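You operate a simulated robot arm through the tools that you are given. There is no shell and no other tool.

Carry out the task below with a simulated robot arm. There is one attempt and no reset: what you move stays moved.

Task
Free the orange block with the green key and put it away.
Fine: turn the silver and the gold latch to FREE with the key and stand the key back in its holder before you lift the block; it goes on the spares tray.

It is judged by the outcome, as a careful person would: the job done as asked, and still so three seconds after it is handed in. It fails if anything else is knocked over, pushed out of place, dropped, spilled or broken.

Robot
A 6-joint arm with a two-finger parallel gripper, fixed in place. Base frame: the origin is at the foot of the arm, x ahead of it, y to its left, z up; the work surface is at about z = 0.8. Readings come in m, rad, newtons and seconds.
With the tool pointing down near the work surface it reaches from about 0.44 to 0.86 m from the base axis. Its first joint turns from -2.007 to 2.007 rad. Payload 4.2 kg.
The tool frame sits at the grasp point between the pads (the TCP): z along the fingers, y along the line on which they close. The tips reach 0.023 m beyond it. The gripper opens to 0.094 m. The fingers are 0.038 m wide and 0.01 m thick; the gripper's body (0.054 by 0.096 m) begins 0.039 m behind the TCP.
Orientation is told as [roll, pitch, yaw] about the base's x, y, z axes, in that order, counted from this pose: with the fingers straight down and closing along the base's y, the tool's x points along the base's -x, its y along +y and its z along -z.

Tools
- The arm moves only by the tool drive_tool. Its argument "moves" is text: rows parted by semicolons, each of 7 numbers parted by spaces: the shift along the tool's x, y, z in units of 40 mm (1.0 is 40 mm), then the turn, a rotation vector about the tool's x, y, z in units of 8 degrees (1.0 is 8 degrees), then the gripper command, from -1 (shut) to 1 (fully open), values between in proportion. In form: x y z rx ry rz grip; .... A call has 1 to 20 rows; each row shifts and turns the commanded pose from where the row before left it, along the tool's axes as they then stand. A call with a number of a shift or a turn outside -1 to 1 is refused whole. Rows are played at 5 a second. More than 0.05 m and 0.15 rad between two rows, or a gripper value outside its range, and nothing of the call is played. Where a pose cannot be reached the arm comes as near as it can. A force on the tool above 40 N (or 10 N above the force at the start of the call, whichever is more), or a blocked arm, ends the call early, and 0.2 s more pass. The fingers move at their own pace (about 0.108 m/s each) and stop on an object; they squeeze with about 41 N. The grip force told is the motor's: it shows also when the fingers shut on nothing. Time passes only in rows, and 0.2 s behind the last, so rows that do not move let the fingers close. The reply holds the time, the measured pose of the TCP, the force on the tool along the base axes, the opening and the grip force, in the units named above and with some noise, with the torque about the TCP (base axes, N m) and any sound that the robot's microphone picked up.
- Cameras (640 x 400 px; columns grow to the right, rows downward): "scene" is fixed at [0.2199, 0.6496, 1.5482]; the picture's right is [-0.77, -0.64, 0.00], its down [-0.40, 0.48, -0.78] and it looks along [0.50, -0.60, -0.63] (base axes); focal length 375 px, centre (320, 200). "wrist" rides on the gripper at [0.086, 0.016, -0.074] in the tool frame; the picture's right is [-0.18, 0.98, 0.00], its down [-0.58, -0.11, -0.81] and it looks along [-0.79, -0.15, 0.59] (tool axes); focal length 243 px, centre (320, 200). There is no depth. A picture from a camera that has moved, and an enlarged one, comes with that camera's place and axes in the base frame and with its lens.
- snapshot(camera): a new picture of that camera. The clock stands still meanwhile.
- move_column(by): slides the trunk up (or, below 0, down) by that many m; the arm rides with it, the base frame stays. It gives what a move gives, with no picture.
- zoom(camera, box): a new picture of the part [left, top, right, bottom] of that camera's present view, enlarged. The clock stands still meanwhile.
- job_done(): hands the job in; it is judged then, once.

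Nothing tells you positions but the pictures and the camera data. Unless the task says otherwise, let go and move clear before handing in.

The tools are called after "Emit:" by a JSON object that holds its "op" and its "data". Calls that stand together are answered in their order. drive_tool: Moves the arm, as the interface text tells. Its arguments: {"type":"object","properties":{"moves":{"type":"string"}},"required":["moves"]} The other tools are called the same way: move_column (by) slides the trunk up or down; snapshot (camera) takes a picture; zoom (camera, box) takes an enlarged picture of a part of a camera's view; job_done () hands the job in.

At the start:

```text
time: 0.0
ee_pos: [0.5724, -0.1937, 1.1714]
ee_rot: [0.001, 0.0, -0.002]
force: [-0.4, -0.5, 0.4]
moment: [0.0, -0.02, 0.03]
opening: 0.0941
grip_force: 0.0
trunk travel left (down, up): [-0.5, 0.49]
```

scene: 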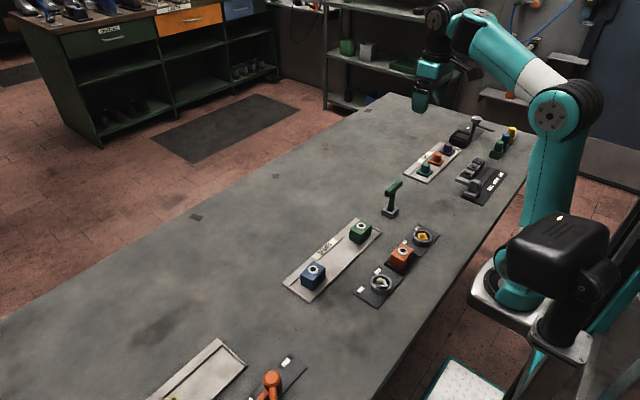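
wrist: 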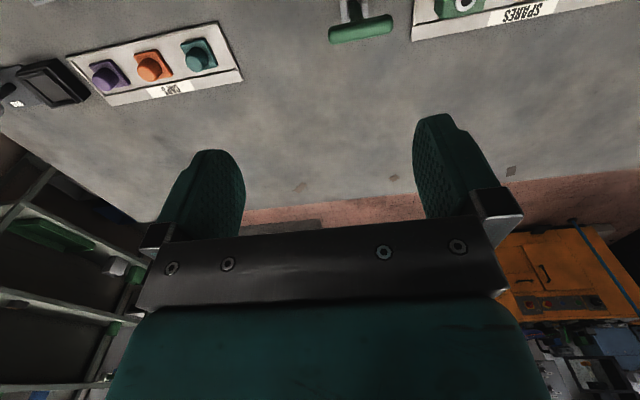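

I see a bench with a spares tray (green and blue blocks), an orange block between two latches (silver and gold), and a green T-handled key in a holder. I'll zoom in on these areas to work out positions before I move.

Emit:
{"op": "zoom", "data": {"camera": "scene", "box": [270, 170, 460, 310]}}

Emit:
{"op": "zoom", "data": {"camera": "scene", "box": [340, 215, 450, 310]}}

Emit:
{"op": "zoom", "data": {"camera": "scene", "box": [390, 100, 530, 210]}}

Emit:
{"op": "zoom", "data": {"camera": "scene", "box": [140, 320, 320, 400]}}

Emit:
{"op": "zoom", "data": {"camera": "scene", "box": [370, 170, 410, 225]}}

```text
2.86 times, centred on (365, 240) of scene
camera zoom: at [0.2199, 0.6496, 1.5482], right [-0.77, -0.64, 0.0], down [-0.4, 0.48, -0.78], along [0.5, -0.6, -0.63], focal length 1072 px, centre (191, 86)
```

zoom: 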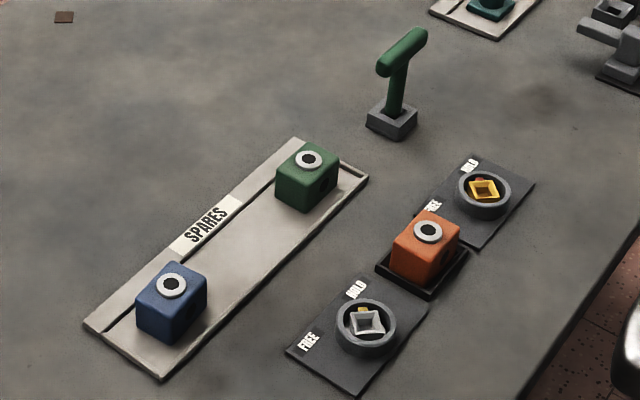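

```text
4.21 times, centred on (395, 262) of scene
camera zoom: at [0.2199, 0.6496, 1.5482], right [-0.77, -0.64, 0.0], down [-0.4, 0.48, -0.78], along [0.5, -0.6, -0.63], focal length 1580 px, centre (4, -63)
```

zoom: 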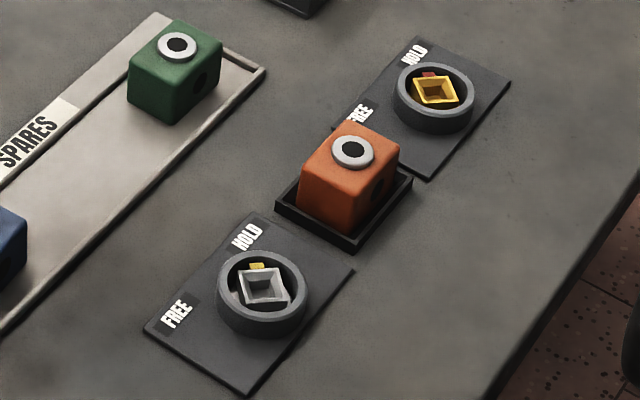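

```text
3.64 times, centred on (460, 155) of scene
camera zoom: at [0.2199, 0.6496, 1.5482], right [-0.77, -0.64, 0.0], down [-0.4, 0.48, -0.78], along [0.5, -0.6, -0.63], focal length 1364 px, centre (-189, 364)
```

zoom: 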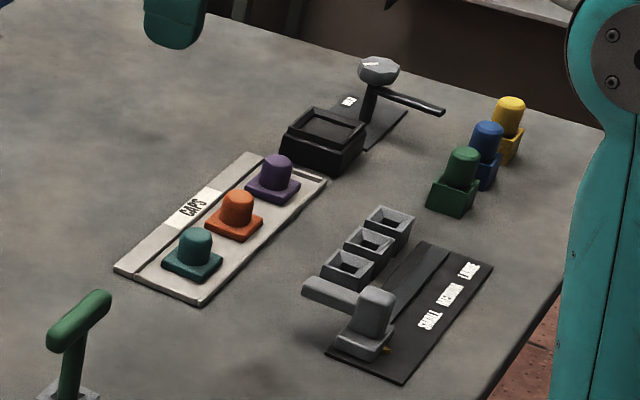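

```text
3.56 times, centred on (230, 360) of scene
camera zoom: at [0.2199, 0.6496, 1.5482], right [-0.77, -0.64, 0.0], down [-0.4, 0.48, -0.78], along [0.5, -0.6, -0.63], focal length 1334 px, centre (640, -369)
```

zoom: 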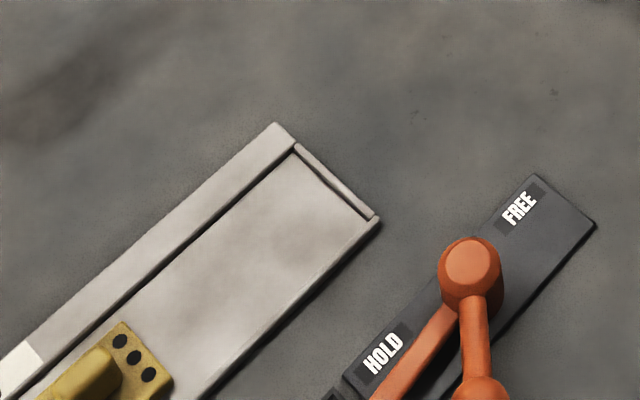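

```text
7.27 times, centred on (390, 198) of scene
camera zoom: at [0.2199, 0.6496, 1.5482], right [-0.77, -0.64, 0.0], down [-0.4, 0.48, -0.78], along [0.5, -0.6, -0.63], focal length 2729 px, centre (-189, 218)
```

zoom: 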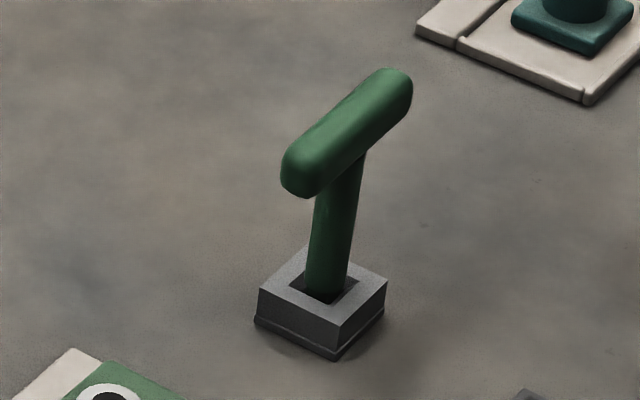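

The key holder is near (0.61, -0.149) with its bar along y at z≈0.90. The latches are near (0.48, ±0.106), the orange block near (0.484, 0.0), and the free spot on the spares tray near (0.62, 0.095). Next I'll turn the gripper by -90° and move it so the wrist camera gets a close look at the key.

Emit:
{"op": "drive_tool", "data": {"moves": "0 0 0 0 0 1 1;0 0 0 0 0 1 1;0 0 0 0 0 1 1;0 0 0 0 0 1 1;0 0 0 0 0 1 1;0 0 0 0 0 1 1;0 0 0 0 0 1 1;0 0 0 0 0 1 1;0 0 0 0 0 1 1;0 0 0 0 0 1 1;0 0 0 0 0 1 1;0 0 0 0 0 0.25 1;0.82 0.19 0.75 0 0 0 1;0.82 0.19 0.75 0 0 0 1;0.82 0.19 0.75 0 0 0 1;0.82 0.19 0.75 0 0 0 1;0.82 0.19 0.75 0 0 0 1;0 0 0 0 0 0 1"}}

Emit:
{"op": "snapshot", "data": {"camera": "wrist"}}

```text
time: 3.8
ee_pos: [0.6081, -0.031, 1.0147]
ee_rot: [-0.001, -0.001, -1.571]
force: [0.2, 0.1, -0.6]
moment: [-0.01, 0.0, -0.01]
opening: 0.0939
grip_force: 0.1
trunk travel left (down, up): [-0.5, 0.49]
```

```text
taken
camera wrist: at [0.6248, 0.0554, 1.0903], right [0.98, -0.18, 0.0], down [-0.11, -0.58, 0.81], along [-0.15, -0.79, -0.59], focal length 243 px, centre (320, 200)
```

wrist: 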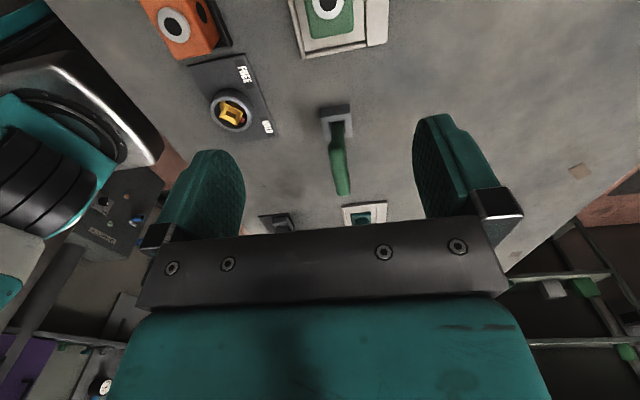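

The wrist camera now shows the key standing in its holder, seen almost end-on along its bar. The gold latch is at left, and I'll zoom in on both.

Emit:
{"op": "zoom", "data": {"camera": "wrist", "box": [290, 90, 390, 200]}}

Emit:
{"op": "zoom", "data": {"camera": "wrist", "box": [180, 40, 290, 150]}}

```text
3.64 times, centred on (340, 145) of wrist
camera zoom: at [0.6248, 0.0554, 1.0903], right [0.98, -0.18, 0.0], down [-0.11, -0.58, 0.81], along [-0.15, -0.79, -0.59], focal length 882 px, centre (247, 400)
```

zoom: 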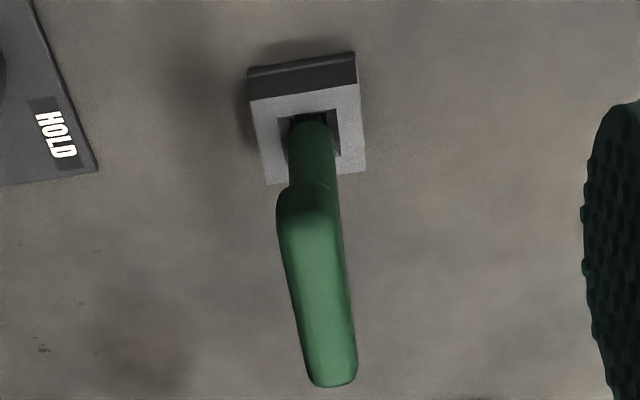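

```text
3.64 times, centred on (235, 95) of wrist
camera zoom: at [0.6248, 0.0554, 1.0903], right [0.98, -0.18, 0.0], down [-0.11, -0.58, 0.81], along [-0.15, -0.79, -0.59], focal length 882 px, centre (629, 582)
```

zoom: 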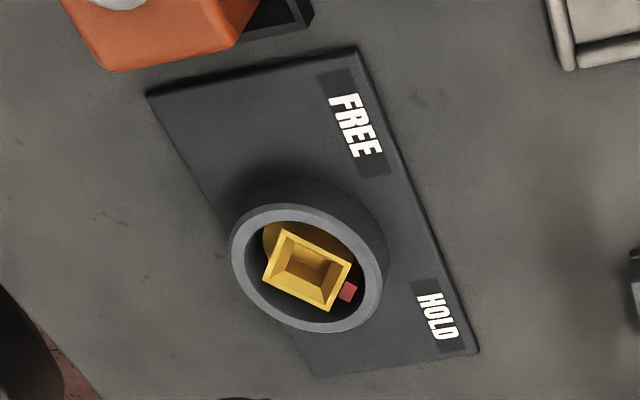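

The key's bar lies along y at x≈0.611, and the gold socket is a square turned 45° with its red pointer at HOLD. I'll get closer straight-on views of both latches before I take the key.

Emit:
{"op": "drive_tool", "data": {"moves": "0.07 -0.77 0.59 0 0 0 1;0.07 -0.77 0.59 0 0 0 1;0.07 -0.77 0.59 0 0 0 1;0.07 -0.77 0.59 0 0 0 1;0 0 0 0 0 0 1"}}

Emit:
{"op": "zoom", "data": {"camera": "wrist", "box": [240, 20, 400, 120]}}

Emit:
{"op": "snapshot", "data": {"camera": "wrist"}}

```text
time: 5.0
ee_pos: [0.4864, -0.02, 0.9243]
ee_rot: [-0.001, 0.0, -1.571]
force: [0.1, 0.6, 0.0]
moment: [0.01, -0.01, 0.01]
opening: 0.0941
grip_force: 0.1
trunk travel left (down, up): [-0.5, 0.49]
```

```text
4.00 times, centred on (320, 70) of wrist
camera zoom: at [0.5014, 0.0659, 0.9988], right [0.98, -0.18, 0.0], down [-0.11, -0.58, 0.81], along [-0.15, -0.79, -0.59], focal length 970 px, centre (320, 720)
```

zoom: 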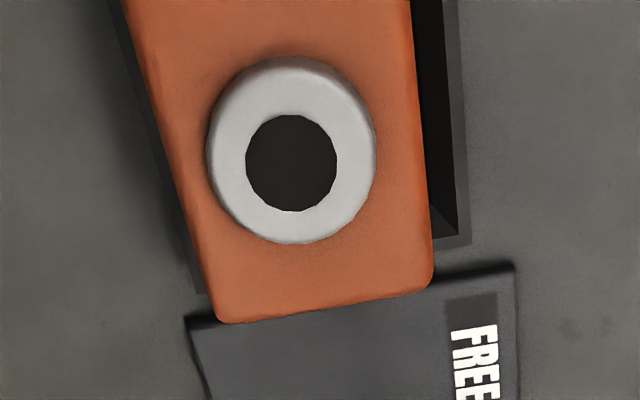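

```text
taken
camera wrist: at [0.5014, 0.0659, 0.9988], right [0.98, -0.18, 0.0], down [-0.11, -0.58, 0.81], along [-0.15, -0.79, -0.59], focal length 243 px, centre (320, 200)
```

wrist: 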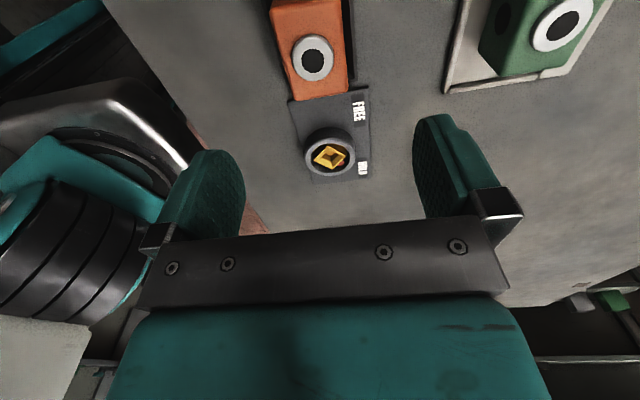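

Emit:
{"op": "zoom", "data": {"camera": "wrist", "box": [282, 120, 378, 190]}}

Emit:
{"op": "zoom", "data": {"camera": "wrist", "box": [250, 0, 380, 100]}}

```text
5.71 times, centred on (330, 155) of wrist
camera zoom: at [0.5014, 0.0659, 0.9988], right [0.98, -0.18, 0.0], down [-0.11, -0.58, 0.81], along [-0.15, -0.79, -0.59], focal length 1386 px, centre (263, 457)
```

zoom: 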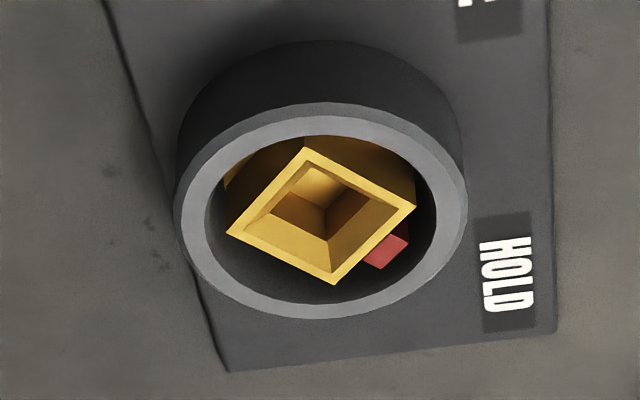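

```text
4.00 times, centred on (315, 50) of wrist
camera zoom: at [0.5014, 0.0659, 0.9988], right [0.98, -0.18, 0.0], down [-0.11, -0.58, 0.81], along [-0.15, -0.79, -0.59], focal length 970 px, centre (340, 800)
```

zoom: 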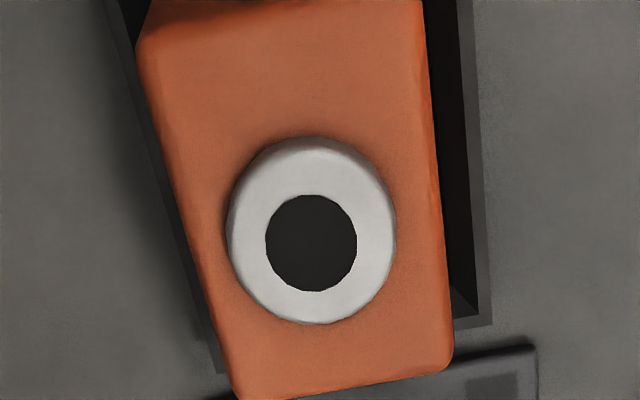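

The gold socket centre comes out at about (0.480, -0.106, 0.82), with the square at exactly 45° to the bench. Next is the same straight-on view of the silver latch.

Emit:
{"op": "drive_tool", "data": {"moves": "0.9 0 0 0 0 0 1;0.9 0 0 0 0 0 1;0.9 0 0 0 0 0 1;0.9 0 0 0 0 0 1;0.9 0 0 0 0 0 1;0.75 0 0 0 0 0 1;0 0 0 0 0 0 1"}}

Emit:
{"op": "snapshot", "data": {"camera": "wrist"}}

Emit:
{"op": "zoom", "data": {"camera": "wrist", "box": [282, 120, 378, 190]}}

```text
time: 6.6
ee_pos: [0.4848, 0.1931, 0.9272]
ee_rot: [-0.001, 0.001, -1.572]
force: [-1.0, 0.7, 0.1]
moment: [-0.05, 0.0, -0.03]
opening: 0.0937
grip_force: 0.0
trunk travel left (down, up): [-0.5, 0.49]
```

```text
taken
camera wrist: at [0.5005, 0.2786, 1.0017], right [0.98, -0.18, 0.0], down [-0.11, -0.58, 0.81], along [-0.15, -0.79, -0.59], focal length 243 px, centre (320, 200)
```

wrist: 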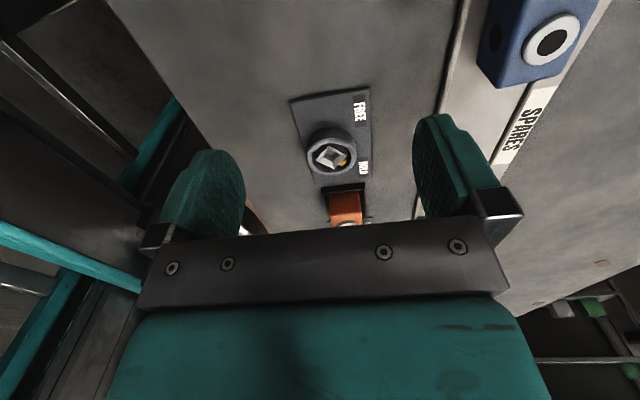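

```text
5.71 times, centred on (330, 155) of wrist
camera zoom: at [0.5005, 0.2786, 1.0017], right [0.98, -0.18, 0.0], down [-0.11, -0.58, 0.81], along [-0.15, -0.79, -0.59], focal length 1386 px, centre (263, 457)
```

zoom: 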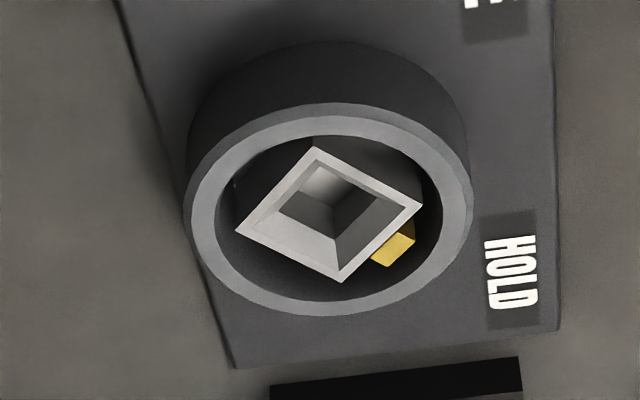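

The silver socket is at about (0.480, 0.1055), the mirror image of the gold one, also square at 45° with its pointer at HOLD. Now I'll rise and go over the key handle.

Emit:
{"op": "drive_tool", "data": {"moves": "0 0 -0.85 0 0 0 1;0 0 -0.85 0 0 0 1;-0.853 0.313 0 0 0 0 1;-0.853 0.313 0 0 0 0 1;-0.853 0.313 0 0 0 0 1;-0.853 0.313 0 0 0 0 1;-0.853 0.313 0 0 0 0 1;-0.853 0.313 0 0 0 0 1;-0.853 0.313 0 0 0 0 1;-0.853 0.313 0 0 0 0 1;-0.853 0.313 0 0 0 0 1;-0.853 0.313 0 0 0 0 1;0 0 0 0 0 0 1;0 0 0 0 0 0 1"}}

Emit:
{"op": "snapshot", "data": {"camera": "wrist"}}

Emit:
{"op": "zoom", "data": {"camera": "scene", "box": [340, 120, 440, 230]}}

```text
time: 9.6
ee_pos: [0.6089, -0.1455, 0.9949]
ee_rot: [0.001, 0.001, -1.571]
force: [-0.4, -0.3, -0.4]
moment: [0.01, 0.0, -0.03]
opening: 0.0943
grip_force: 0.2
trunk travel left (down, up): [-0.5, 0.49]
```

```text
taken
camera wrist: at [0.6263, -0.0604, 1.0708], right [0.98, -0.18, 0.0], down [-0.11, -0.58, 0.81], along [-0.15, -0.79, -0.59], focal length 243 px, centre (320, 200)
```

wrist: 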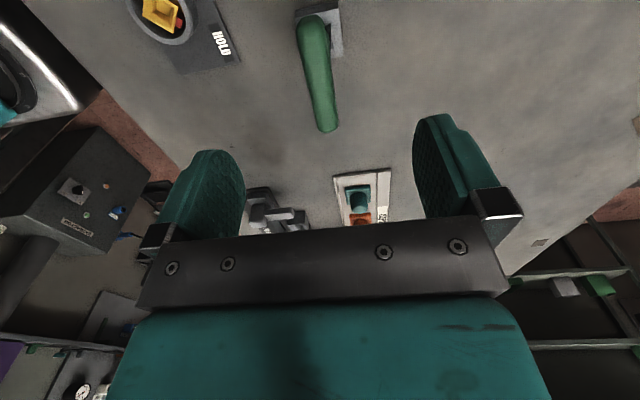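

```text
3.64 times, centred on (390, 175) of scene
camera zoom: at [0.2199, 0.6496, 1.5482], right [-0.77, -0.64, 0.0], down [-0.4, 0.48, -0.78], along [0.5, -0.6, -0.63], focal length 1364 px, centre (66, 291)
```

zoom: 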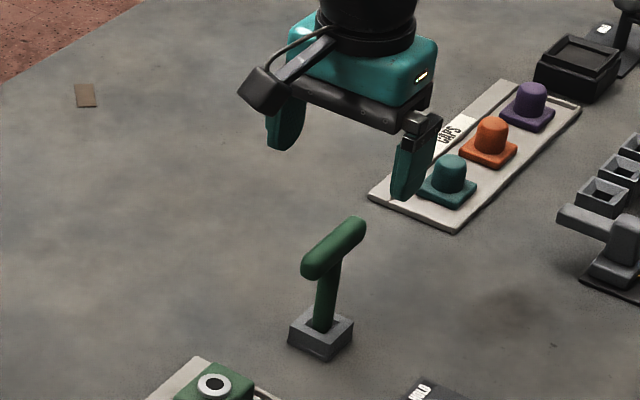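

Emit:
{"op": "zoom", "data": {"camera": "wrist", "box": [260, 0, 390, 140]}}

```text
2.86 times, centred on (325, 70) of wrist
camera zoom: at [0.6263, -0.0604, 1.0708], right [0.98, -0.18, 0.0], down [-0.11, -0.58, 0.81], along [-0.15, -0.79, -0.59], focal length 693 px, centre (306, 571)
```

zoom: 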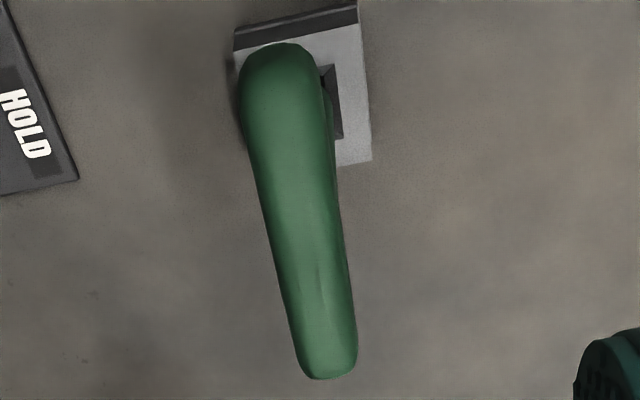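

The bar spans y from about -0.111 to -0.190 at x≈0.6105, and it's about 17 mm thick with its centre at z≈0.90. I'll descend around it with the fingers open.

Emit:
{"op": "drive_tool", "data": {"moves": "-0.09 0.04 0.5 0 0 0 1;0 0 0.5 0 0 0 1;0 0 0.5 0 0 0 1;0 0 0.5 0 0 0 1;0 0 0.42 0 0 0 1;0 0 0 0 0 0 1;0 0 0 0 0 0 1"}}

Emit:
{"op": "snapshot", "data": {"camera": "wrist"}}

Emit:
{"op": "zoom", "data": {"camera": "scene", "box": [340, 140, 440, 230]}}

```text
time: 11.2
ee_pos: [0.6152, -0.1516, 0.8967]
ee_rot: [0.0, 0.0, -1.572]
force: [1.3, 0.1, 0.3]
moment: [0.04, -0.01, 0.04]
opening: 0.0939
grip_force: 0.1
trunk travel left (down, up): [-0.5, 0.49]
```

```text
taken
camera wrist: at [0.6306, -0.0657, 0.9717], right [0.98, -0.18, 0.0], down [-0.11, -0.58, 0.81], along [-0.15, -0.79, -0.59], focal length 243 px, centre (320, 200)
```

wrist: 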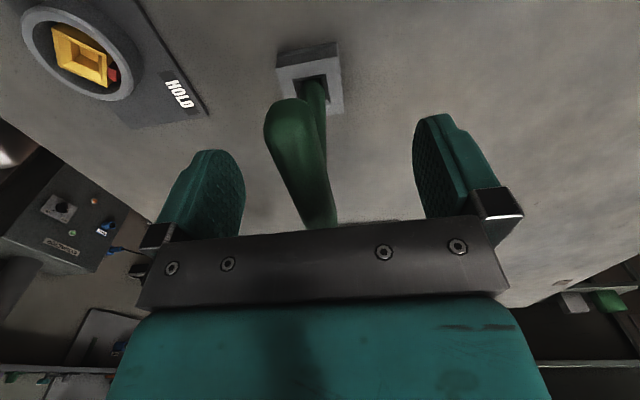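

```text
4.44 times, centred on (390, 185) of scene
camera zoom: at [0.2199, 0.6496, 1.5482], right [-0.77, -0.64, 0.0], down [-0.4, 0.48, -0.78], along [0.5, -0.6, -0.63], focal length 1668 px, centre (9, 267)
```

zoom: 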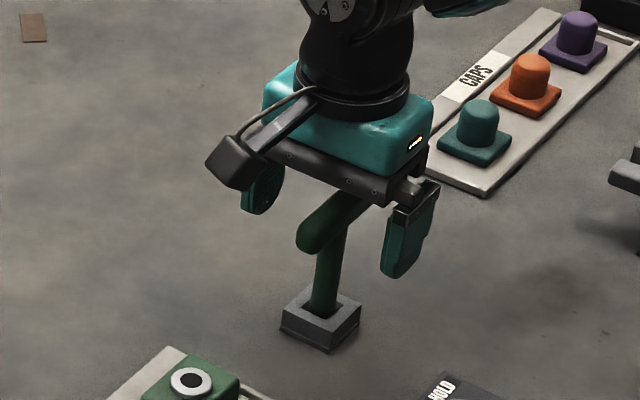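

In the wrist view the bar sits about 5 mm to the -x side of the finger centre. I'll hold still for a moment to see how noisy the pose reading is before correcting.

Emit:
{"op": "drive_tool", "data": {"moves": "0 0 0 0 0 0 1"}}

Emit:
{"op": "drive_tool", "data": {"moves": "0 0 0 0 0 0 1"}}

Emit:
{"op": "zoom", "data": {"camera": "wrist", "box": [180, 40, 480, 230]}}

```text
time: 11.6
ee_pos: [0.6162, -0.1507, 0.8973]
ee_rot: [0.001, 0.0, -1.57]
force: [-0.4, 0.6, 0.3]
moment: [0.03, 0.0, 0.01]
opening: 0.0941
grip_force: 0.0
trunk travel left (down, up): [-0.5, 0.49]
```

```text
time: 12.0
ee_pos: [0.6151, -0.1522, 0.8981]
ee_rot: [0.0, 0.002, -1.57]
force: [0.5, -0.3, -0.5]
moment: [-0.03, 0.0, -0.01]
opening: 0.0941
grip_force: 0.0
trunk travel left (down, up): [-0.5, 0.49]
```

```text
2.11 times, centred on (330, 135) of wrist
camera zoom: at [0.6306, -0.0657, 0.9719], right [0.98, -0.18, 0.0], down [-0.11, -0.58, 0.81], along [-0.15, -0.79, -0.59], focal length 511 px, centre (299, 337)
```

zoom: 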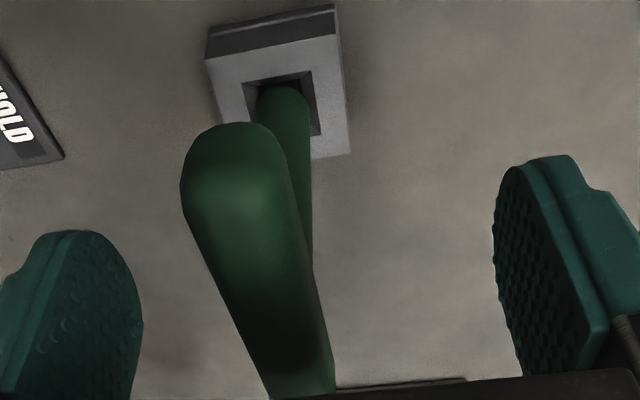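

The camera poses give the true tool position: TCP (0.6146, -0.1517, 0.898), while the bar and holder centre is at about (0.6095, -0.148). I'll shift by that difference and check again before closing.

Emit:
{"op": "drive_tool", "data": {"moves": "0.09 -0.13 0 0 0 0 1;0 0 0 0 0 0 1;0 0 0 0 0 0 1"}}

Emit:
{"op": "zoom", "data": {"camera": "wrist", "box": [180, 40, 480, 230]}}

```text
time: 12.8
ee_pos: [0.6097, -0.1478, 0.8958]
ee_rot: [0.0, 0.0, -1.569]
force: [-0.5, -0.7, -0.4]
moment: [0.0, -0.03, -0.01]
opening: 0.0941
grip_force: 0.0
trunk travel left (down, up): [-0.5, 0.49]
```

```text
2.11 times, centred on (330, 135) of wrist
camera zoom: at [0.6255, -0.0621, 0.9719], right [0.98, -0.18, 0.0], down [-0.11, -0.58, 0.81], along [-0.15, -0.79, -0.59], focal length 511 px, centre (299, 337)
```

zoom: 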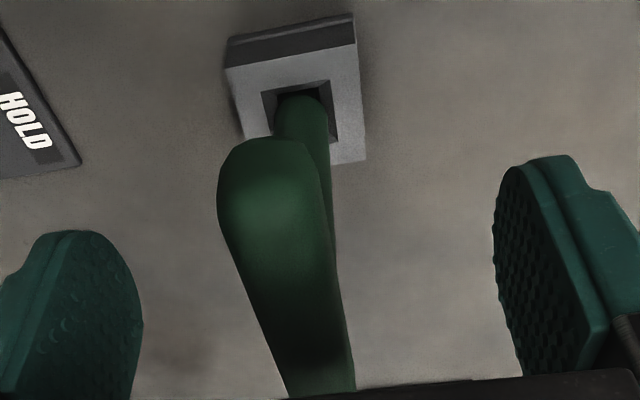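

The bar is now centred between the fingers, so I'll close on it.

Emit:
{"op": "drive_tool", "data": {"moves": "0 0 0 0 0 0 -1;0 0 0 0 0 0 -1;0 0 0 0 0 0 -1;0 0 0 0 0 0 -1;0 0 0 0 0 0 -1"}}

Emit:
{"op": "snapshot", "data": {"camera": "wrist"}}

Emit:
{"op": "zoom", "data": {"camera": "scene", "box": [360, 150, 420, 225]}}

```text
time: 14.0
ee_pos: [0.6092, -0.1488, 0.897]
ee_rot: [0.0, 0.0, -1.572]
force: [-1.7, -0.6, 1.7]
moment: [-0.01, 0.09, -0.01]
opening: 0.0175
grip_force: 41.4
trunk travel left (down, up): [-0.5, 0.49]
```

```text
taken
camera wrist: at [0.6255, -0.0621, 0.9719], right [0.98, -0.18, 0.0], down [-0.11, -0.58, 0.81], along [-0.15, -0.79, -0.59], focal length 243 px, centre (320, 200)
```

wrist: 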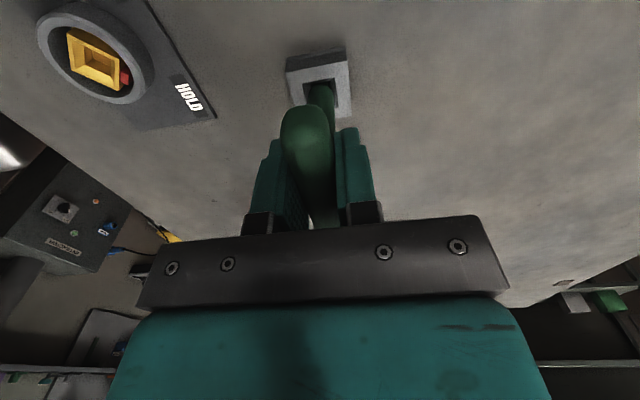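

```text
5.33 times, centred on (390, 188) of scene
camera zoom: at [0.2199, 0.6496, 1.5482], right [-0.77, -0.64, 0.0], down [-0.4, 0.48, -0.78], along [0.5, -0.6, -0.63], focal length 2001 px, centre (-53, 267)
```

zoom: 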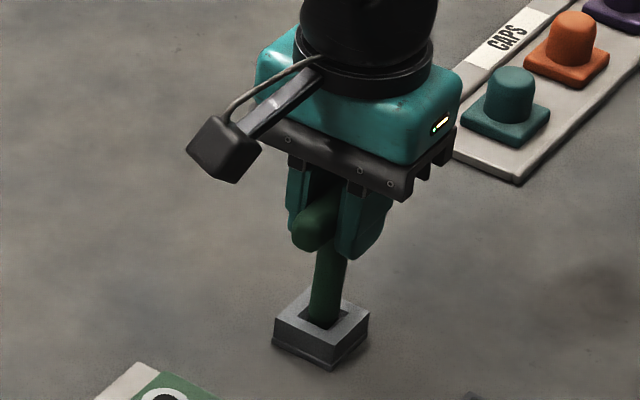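

The grip is firm at a 17.5 mm opening. Now I'll lift the key straight up out of the holder.

Emit:
{"op": "drive_tool", "data": {"moves": "0 0 -0.2 0 0 0 -1;0 0 -0.25 0 0 0 -1;0 0 -0.25 0 0 0 -1;0 0 -0.3 0 0 0 -1;0 0 -0.5 0 0 0 -1;0 0 -0.5 0 0 0 -1;0 0 0 0 0 0 -1;0 0 0 0 0 0 -1"}}

Emit:
{"op": "snapshot", "data": {"camera": "wrist"}}

Emit:
{"op": "zoom", "data": {"camera": "scene", "box": [350, 120, 430, 220]}}

Emit:
{"op": "zoom", "data": {"camera": "wrist", "box": [250, 20, 410, 150]}}

```text
time: 15.8
ee_pos: [0.6082, -0.1495, 0.9769]
ee_rot: [0.0, 0.0, -1.571]
force: [0.1, 0.0, -2.0]
moment: [0.0, 0.01, -0.01]
opening: 0.0175
grip_force: 40.9
trunk travel left (down, up): [-0.5, 0.49]
```

```text
taken
camera wrist: at [0.6235, -0.0642, 1.0529], right [0.98, -0.18, 0.0], down [-0.11, -0.58, 0.81], along [-0.15, -0.79, -0.59], focal length 243 px, centre (320, 200)
```

wrist: 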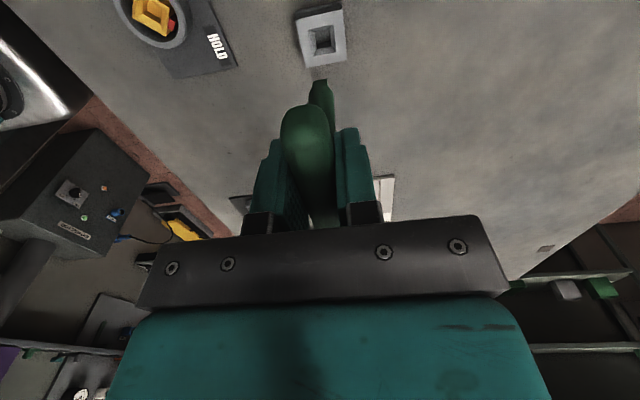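

```text
4.00 times, centred on (390, 170) of scene
camera zoom: at [0.2199, 0.6496, 1.5482], right [-0.77, -0.64, 0.0], down [-0.4, 0.48, -0.78], along [0.5, -0.6, -0.63], focal length 1501 px, centre (40, 320)
```

zoom: 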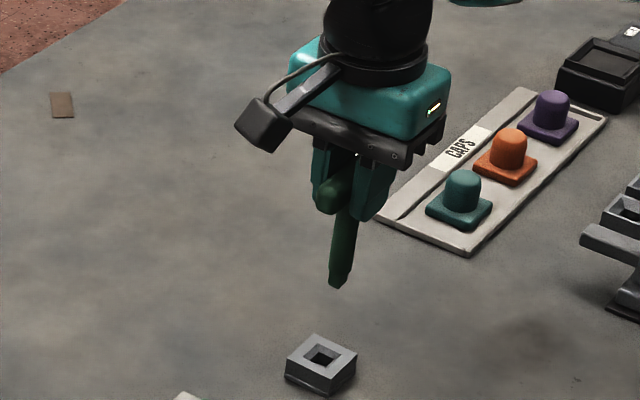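

```text
3.08 times, centred on (330, 85) of wrist
camera zoom: at [0.6235, -0.0642, 1.0529], right [0.98, -0.18, 0.0], down [-0.11, -0.58, 0.81], along [-0.15, -0.79, -0.59], focal length 746 px, centre (289, 554)
```

zoom: 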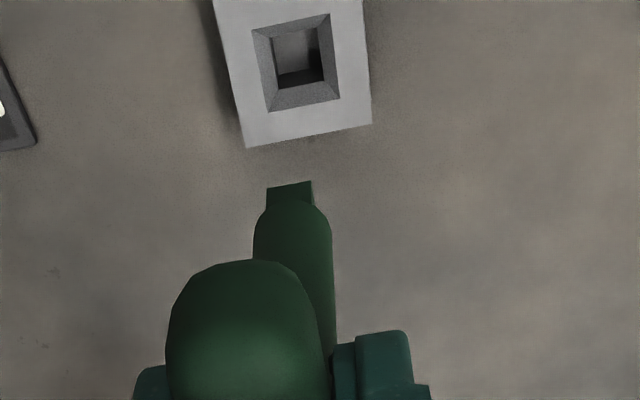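

The key is out: it has a roughly 10 mm square tip below a round shaft, and the sockets have chamfered lead-ins. I'll take a closer look at the tip to pin down how far it sits below the TCP.

Emit:
{"op": "zoom", "data": {"camera": "scene", "box": [385, 160, 415, 200]}}

Emit:
{"op": "zoom", "data": {"camera": "wrist", "box": [295, 60, 345, 110]}}

Emit:
{"op": "zoom", "data": {"camera": "wrist", "box": [280, 0, 360, 70]}}

```text
10.00 times, centred on (400, 180) of scene
camera zoom: at [0.2199, 0.6496, 1.5482], right [-0.77, -0.64, 0.0], down [-0.4, 0.48, -0.78], along [0.5, -0.6, -0.63], focal length 3752 px, centre (-480, 400)
```

zoom: 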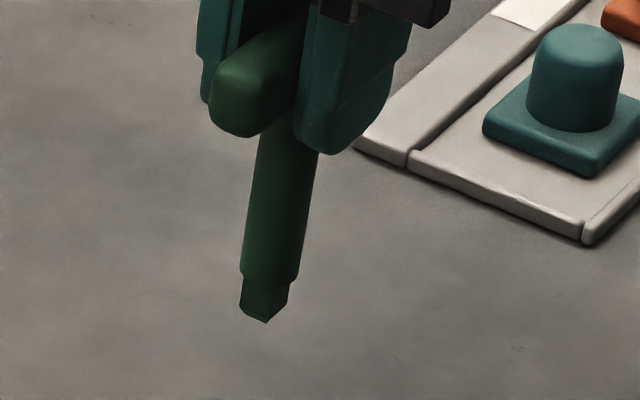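

```text
8.00 times, centred on (320, 85) of wrist
camera zoom: at [0.6235, -0.0642, 1.0529], right [0.98, -0.18, 0.0], down [-0.11, -0.58, 0.81], along [-0.15, -0.79, -0.59], focal length 1941 px, centre (320, 1120)
```

zoom: 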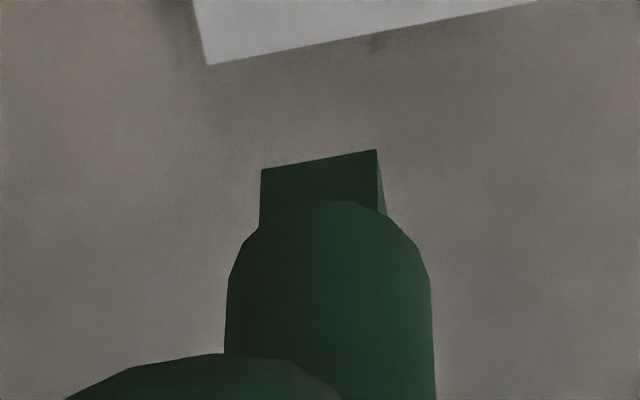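

```text
5.71 times, centred on (320, 35) of wrist
camera zoom: at [0.6235, -0.0642, 1.0529], right [0.98, -0.18, 0.0], down [-0.11, -0.58, 0.81], along [-0.15, -0.79, -0.59], focal length 1386 px, centre (320, 1143)
```

zoom: 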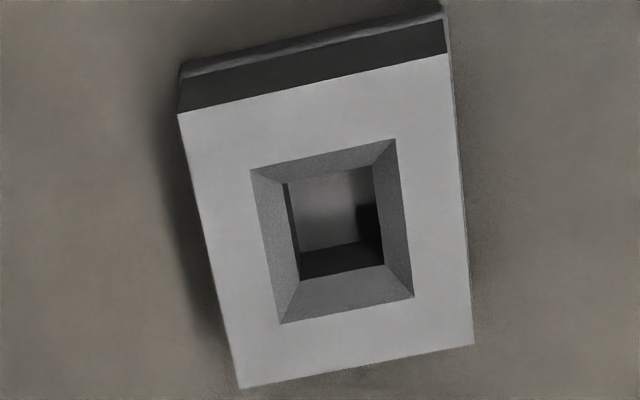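

The tip sits 86.5 mm below the TCP and is aligned with the bar. I'll rise a little, turn to -45° to match the silver socket, and move over it.

Emit:
{"op": "drive_tool", "data": {"moves": "0 0 -0.5 0 0 0 -1;0 0 -0.25 0 0 -1 -1;0 0 0 0 0 -1 -1;0 0 0 0 0 -1 -1;0 0 0 0 0 -1 -1;0 0 0 0 0 -1 -1;0 0 0 0 0 -0.625 -1;0.846 0.284 0 0 0 0 -1;0.846 0.284 0 0 0 0 -1;0.846 0.284 0 0 0 0 -1;0.846 0.284 0 0 0 0 -1;0.846 0.284 0 0 0 0 -1;0.846 0.284 0 0 0 0 -1;0.846 0.284 0 0 0 0 -1;0.846 0.284 0 0 0 0 -1;0 0 0 0 0 0 -1;0 0 0 0 0 0 -1"}}

Emit:
{"op": "snapshot", "data": {"camera": "wrist"}}

Emit:
{"op": "zoom", "data": {"camera": "scene", "box": [330, 200, 430, 310]}}

```text
time: 19.4
ee_pos: [0.4813, 0.108, 1.0075]
ee_rot: [0.0, -0.001, -0.786]
force: [0.5, -0.3, -1.9]
moment: [0.0, 0.0, -0.01]
opening: 0.0173
grip_force: 40.9
trunk travel left (down, up): [-0.5, 0.49]
```

```text
taken
camera wrist: at [0.4314, 0.18, 1.0827], right [0.83, 0.56, 0.0], down [0.33, -0.49, 0.81], along [0.46, -0.67, -0.59], focal length 243 px, centre (320, 200)
```

wrist: 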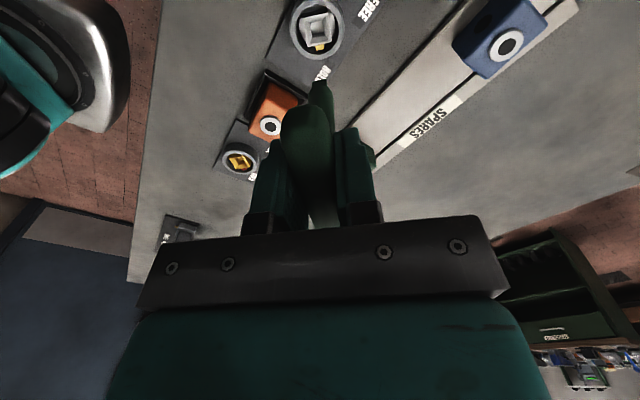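

```text
3.64 times, centred on (380, 255) of scene
camera zoom: at [0.2199, 0.6496, 1.5482], right [-0.77, -0.64, 0.0], down [-0.4, 0.48, -0.78], along [0.5, -0.6, -0.63], focal length 1364 px, centre (102, 0)
```

zoom: 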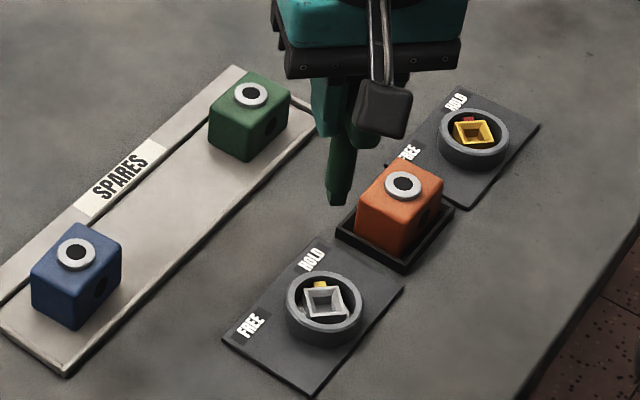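

Emit:
{"op": "zoom", "data": {"camera": "wrist", "box": [280, 0, 360, 90]}}

Emit:
{"op": "zoom", "data": {"camera": "scene", "box": [395, 240, 435, 300]}}

```text
4.44 times, centred on (320, 45) of wrist
camera zoom: at [0.4314, 0.18, 1.0827], right [0.83, 0.56, 0.0], down [0.33, -0.49, 0.81], along [0.46, -0.67, -0.59], focal length 1078 px, centre (320, 889)
```

zoom: 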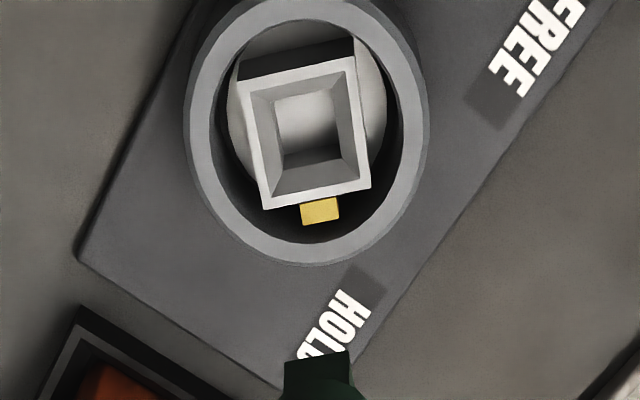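

```text
6.67 times, centred on (415, 270) of scene
camera zoom: at [0.2199, 0.6496, 1.5482], right [-0.77, -0.64, 0.0], down [-0.4, 0.48, -0.78], along [0.5, -0.6, -0.63], focal length 2502 px, centre (-313, -267)
```

zoom: 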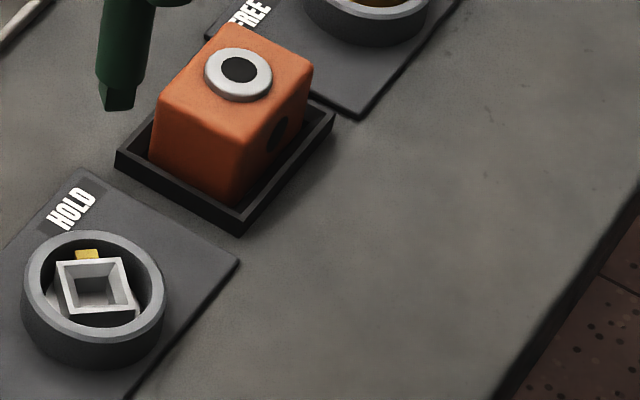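

The silver socket centre is confirmed at (0.480, 0.104), at a clean 45°. I'll make the small lateral correction and lower the tip to just above the socket for a check.

Emit:
{"op": "drive_tool", "data": {"moves": "-0.05 -0.081 0.5 0 0 0 -1;0 0 0.6 0 0 0 -1;0 0 0.6 0 0 0 -1;0 0 0.6 0 0 0 -1;0 0 0 0 0 0 -1;0 0 0 0 0 0 -1"}}

Emit:
{"op": "zoom", "data": {"camera": "wrist", "box": [270, 30, 370, 110]}}

Emit:
{"op": "zoom", "data": {"camera": "scene", "box": [355, 250, 405, 310]}}

```text
time: 20.8
ee_pos: [0.4785, 0.1022, 0.9149]
ee_rot: [-0.001, 0.0, -0.786]
force: [0.3, 0.7, -1.7]
moment: [0.0, -0.04, 0.02]
opening: 0.0175
grip_force: 41.4
trunk travel left (down, up): [-0.5, 0.49]
```

```text
5.00 times, centred on (320, 70) of wrist
camera zoom: at [0.4292, 0.1746, 0.99], right [0.83, 0.56, 0.0], down [0.33, -0.49, 0.81], along [0.46, -0.67, -0.59], focal length 1213 px, centre (320, 850)
```

zoom: 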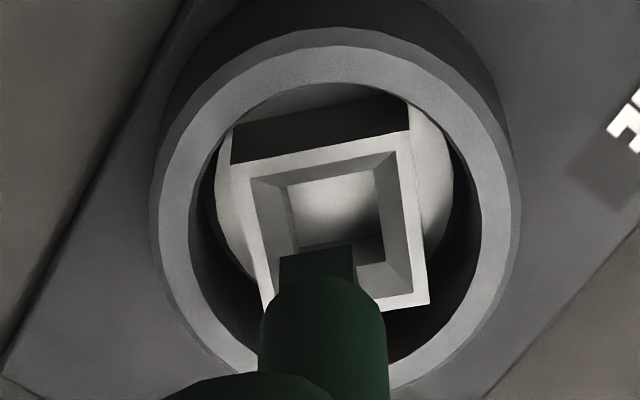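

```text
6.67 times, centred on (380, 280) of scene
camera zoom: at [0.2199, 0.6496, 1.5482], right [-0.77, -0.64, 0.0], down [-0.4, 0.48, -0.78], along [0.5, -0.6, -0.63], focal length 2502 px, centre (-80, -333)
```

zoom: 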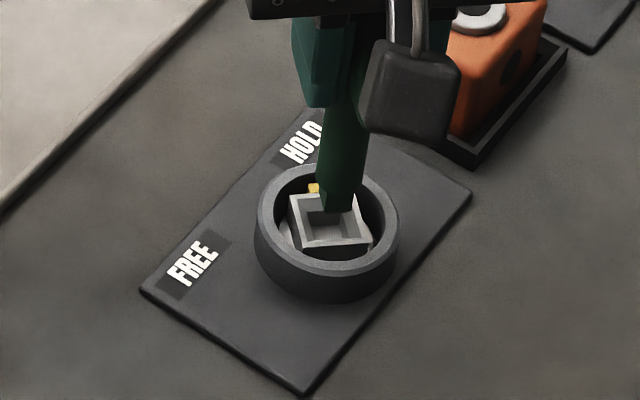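

The tip is about 2 mm short of the socket centre and 10 mm above it. I'll correct that and start down in small steps, watching the force.

Emit:
{"op": "drive_tool", "data": {"moves": "0.025 0.046 0 0 0 0 -1;0 0 0.1 0 0 0 -1;0 0 0.1 0 0 0 -1;0 0 0 0 0 0 -1"}}

Emit:
{"op": "zoom", "data": {"camera": "wrist", "box": [270, 30, 370, 110]}}

Emit:
{"op": "zoom", "data": {"camera": "scene", "box": [365, 260, 400, 300]}}

```text
time: 21.8
ee_pos: [0.4812, 0.104, 0.9076]
ee_rot: [0.0, -0.002, -0.784]
force: [-6.3, 4.7, 5.9]
moment: [0.38, 0.45, 0.02]
opening: 0.0176
grip_force: 41.0
trunk travel left (down, up): [-0.5, 0.49]
```

```text
5.00 times, centred on (320, 70) of wrist
camera zoom: at [0.4305, 0.1768, 0.9824], right [0.82, 0.57, 0.0], down [0.33, -0.49, 0.81], along [0.46, -0.66, -0.59], focal length 1213 px, centre (320, 850)
```

zoom: 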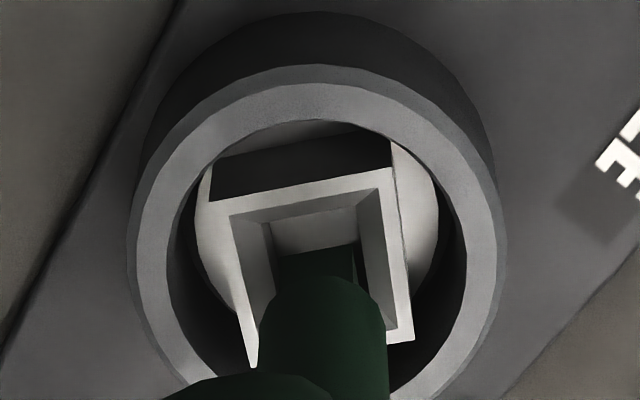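

```text
10.00 times, centred on (382, 280) of scene
camera zoom: at [0.2199, 0.6496, 1.5482], right [-0.77, -0.64, 0.0], down [-0.4, 0.48, -0.78], along [0.5, -0.6, -0.63], focal length 3752 px, centre (-305, -600)
```

zoom: 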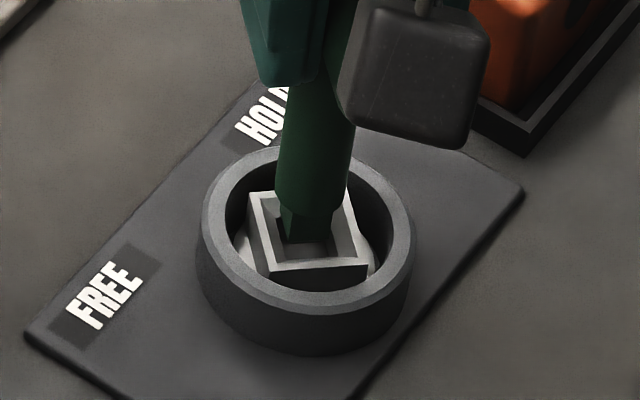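

Light contact on the far chamfer is pushing the tip toward +tool-x (the camera side), so I'm about 1.5–2 mm too far that way. I'll back up slightly, shift toward the camera and try again.

Emit:
{"op": "drive_tool", "data": {"moves": "0 0 -0.08 0 0 0 -1;0.045 0 0 0 0 0 -1;0 0 0.06 0 0 0 -1;0 0 0.06 0 0 0 -1;0 0 0 0 0 0 -1"}}

Emit:
{"op": "zoom", "data": {"camera": "wrist", "box": [270, 30, 370, 110]}}

```text
time: 23.0
ee_pos: [0.4797, 0.1073, 0.9066]
ee_rot: [0.001, 0.0, -0.786]
force: [0.2, 0.5, -1.1]
moment: [0.01, -0.02, -0.01]
opening: 0.0174
grip_force: 40.9
trunk travel left (down, up): [-0.5, 0.49]
```

```text
5.00 times, centred on (320, 70) of wrist
camera zoom: at [0.4295, 0.1789, 0.9818], right [0.83, 0.56, 0.0], down [0.33, -0.49, 0.81], along [0.46, -0.67, -0.59], focal length 1213 px, centre (320, 850)
```

zoom: 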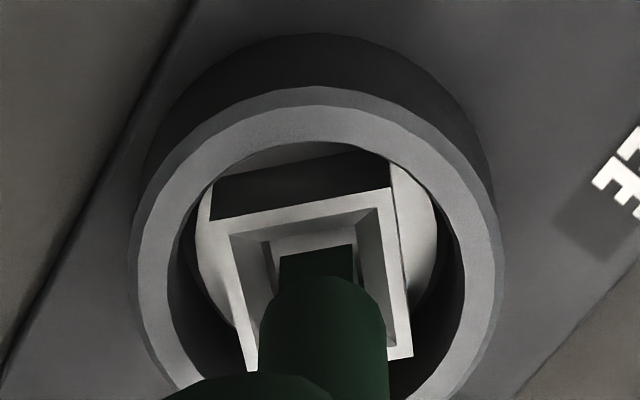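

There's no contact force now. I'll continue down in 2 mm steps.

Emit:
{"op": "drive_tool", "data": {"moves": "0 0 0.06 0 0 0 -1;0 0 0.06 0 0 0 -1;0 0 0 0 0 0 -1"}}

Emit:
{"op": "zoom", "data": {"camera": "wrist", "box": [270, 30, 370, 110]}}

```text
time: 23.8
ee_pos: [0.4787, 0.1056, 0.901]
ee_rot: [-0.001, 0.0, -0.786]
force: [-0.4, 0.9, -1.7]
moment: [0.05, 0.04, 0.01]
opening: 0.0177
grip_force: 40.8
trunk travel left (down, up): [-0.5, 0.49]
```

```text
5.00 times, centred on (320, 70) of wrist
camera zoom: at [0.4292, 0.178, 0.9768], right [0.83, 0.56, 0.0], down [0.33, -0.49, 0.81], along [0.46, -0.67, -0.59], focal length 1213 px, centre (320, 850)
```

zoom: 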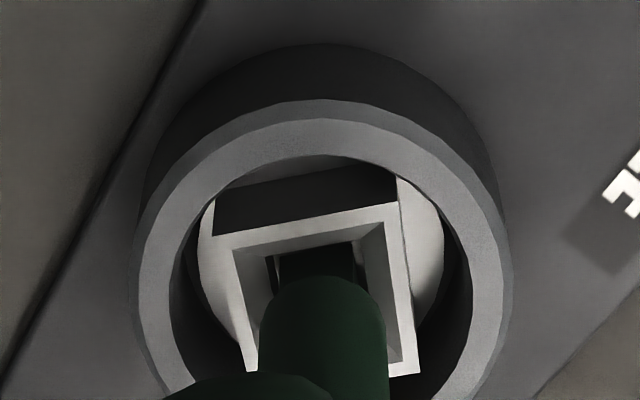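

The tip is entering the hole with negligible force, so I'll keep going down.

Emit:
{"op": "drive_tool", "data": {"moves": "0 0 0.06 0 0 0 -1;0 0 0.06 0 0 0 -1;0 0 0 0 0 0 -1"}}

Emit:
{"op": "zoom", "data": {"camera": "wrist", "box": [270, 30, 370, 110]}}

```text
time: 24.6
ee_pos: [0.4788, 0.1068, 0.9006]
ee_rot: [0.005, -0.001, -0.786]
force: [-2.9, -3.3, 39.4]
moment: [-0.4, 0.21, -0.01]
opening: 0.0176
grip_force: 41.1
trunk travel left (down, up): [-0.5, 0.49]
```

```text
5.00 times, centred on (320, 70) of wrist
camera zoom: at [0.4293, 0.1784, 0.9749], right [0.83, 0.56, 0.01], down [0.33, -0.49, 0.81], along [0.46, -0.66, -0.59], focal length 1213 px, centre (320, 850)
```

zoom: 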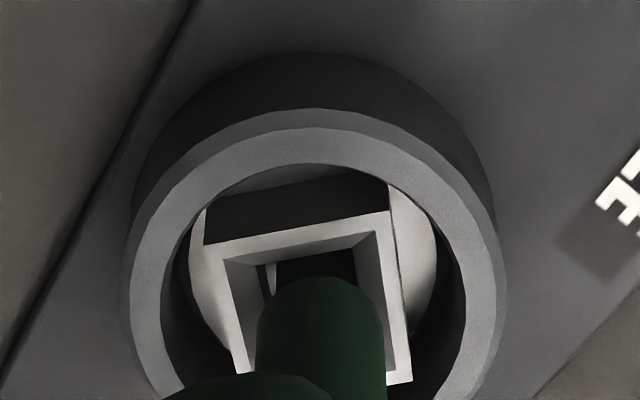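

The force rose to 39 N, so the tip has either bottomed out or caught an edge. I'll ease up 1.5 mm to relieve it and inspect from both cameras.

Emit:
{"op": "drive_tool", "data": {"moves": "0 0 -0.05 0 0 0 -1;0 -0.02 -0.03 0 0 0 -1;0 0 0 0 0 0 -1"}}

Emit:
{"op": "zoom", "data": {"camera": "wrist", "box": [290, 60, 350, 110]}}

Emit:
{"op": "zoom", "data": {"camera": "scene", "box": [365, 260, 400, 300]}}

```text
time: 25.4
ee_pos: [0.479, 0.1065, 0.899]
ee_rot: [-0.003, 0.001, -0.785]
force: [4.4, -0.1, 8.9]
moment: [0.01, -0.37, 0.02]
opening: 0.0178
grip_force: 40.6
trunk travel left (down, up): [-0.5, 0.49]
```

```text
8.00 times, centred on (320, 85) of wrist
camera zoom: at [0.4284, 0.1787, 0.975], right [0.83, 0.56, 0.0], down [0.34, -0.49, 0.81], along [0.45, -0.67, -0.59], focal length 1941 px, centre (320, 1120)
```

zoom: 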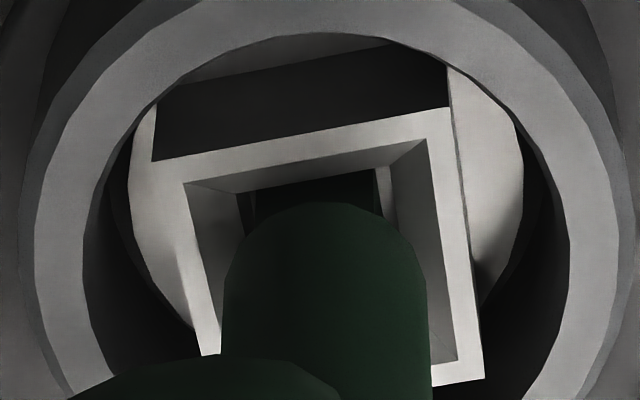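

```text
10.00 times, centred on (382, 280) of scene
camera zoom: at [0.2199, 0.6496, 1.5482], right [-0.77, -0.64, 0.0], down [-0.4, 0.48, -0.78], along [0.5, -0.6, -0.63], focal length 3752 px, centre (-305, -600)
```

zoom: 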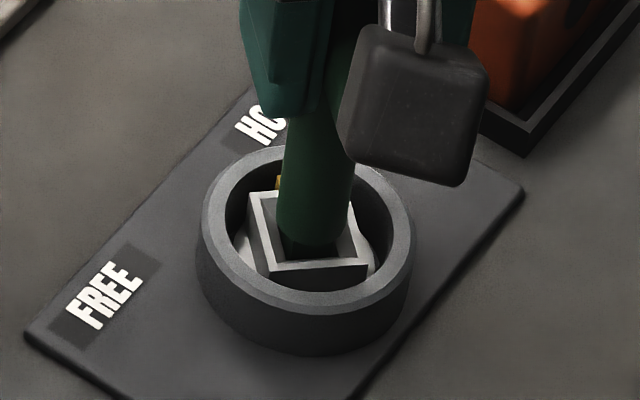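

Re-triangulating shows the key axis sits about 2.5 mm behind the TCP along the bar. That means the tip is now near the socket centre and inside the hole. I'll relieve the push, centre it slightly and feel for the bottom again.

Emit:
{"op": "drive_tool", "data": {"moves": "-0.02 0.01 -0.06 0 0 0 -1;0 0 0 0 0 0 -1"}}

Emit:
{"op": "zoom", "data": {"camera": "wrist", "box": [290, 60, 350, 110]}}

```text
time: 26.0
ee_pos: [0.4805, 0.1053, 0.9024]
ee_rot: [-0.002, 0.001, -0.786]
force: [-0.1, 0.2, -1.3]
moment: [0.02, 0.0, 0.01]
opening: 0.0176
grip_force: 40.3
trunk travel left (down, up): [-0.5, 0.49]
```

```text
8.00 times, centred on (320, 85) of wrist
camera zoom: at [0.4292, 0.1773, 0.9771], right [0.83, 0.56, 0.0], down [0.34, -0.49, 0.81], along [0.45, -0.67, -0.59], focal length 1941 px, centre (320, 1120)
```

zoom: 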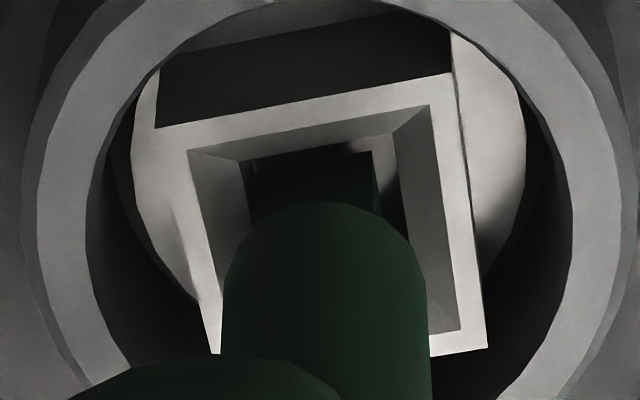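

There's no force now, and the tip shows inside the hole with the left gap smaller than the right. I'll shift 0.5 mm each way to centre it and go down again.

Emit:
{"op": "drive_tool", "data": {"moves": "0.012 0.012 0.03 0 0 0 -1;0 0 0.04 0 0 0 -1;0 0 0 0 0 0 -1"}}

Emit:
{"op": "zoom", "data": {"camera": "wrist", "box": [290, 60, 350, 110]}}

```text
time: 26.8
ee_pos: [0.4796, 0.1052, 0.9]
ee_rot: [0.0, 0.0, -0.784]
force: [-2.3, -0.1, 4.3]
moment: [0.01, 0.17, 0.01]
opening: 0.0175
grip_force: 40.8
trunk travel left (down, up): [-0.5, 0.49]
```

```text
8.00 times, centred on (320, 85) of wrist
camera zoom: at [0.4297, 0.1777, 0.975], right [0.83, 0.56, 0.0], down [0.33, -0.49, 0.81], along [0.46, -0.67, -0.59], focal length 1941 px, centre (320, 1120)
```

zoom: 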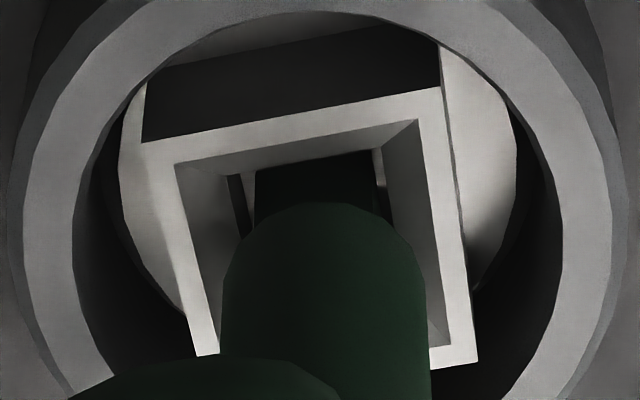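

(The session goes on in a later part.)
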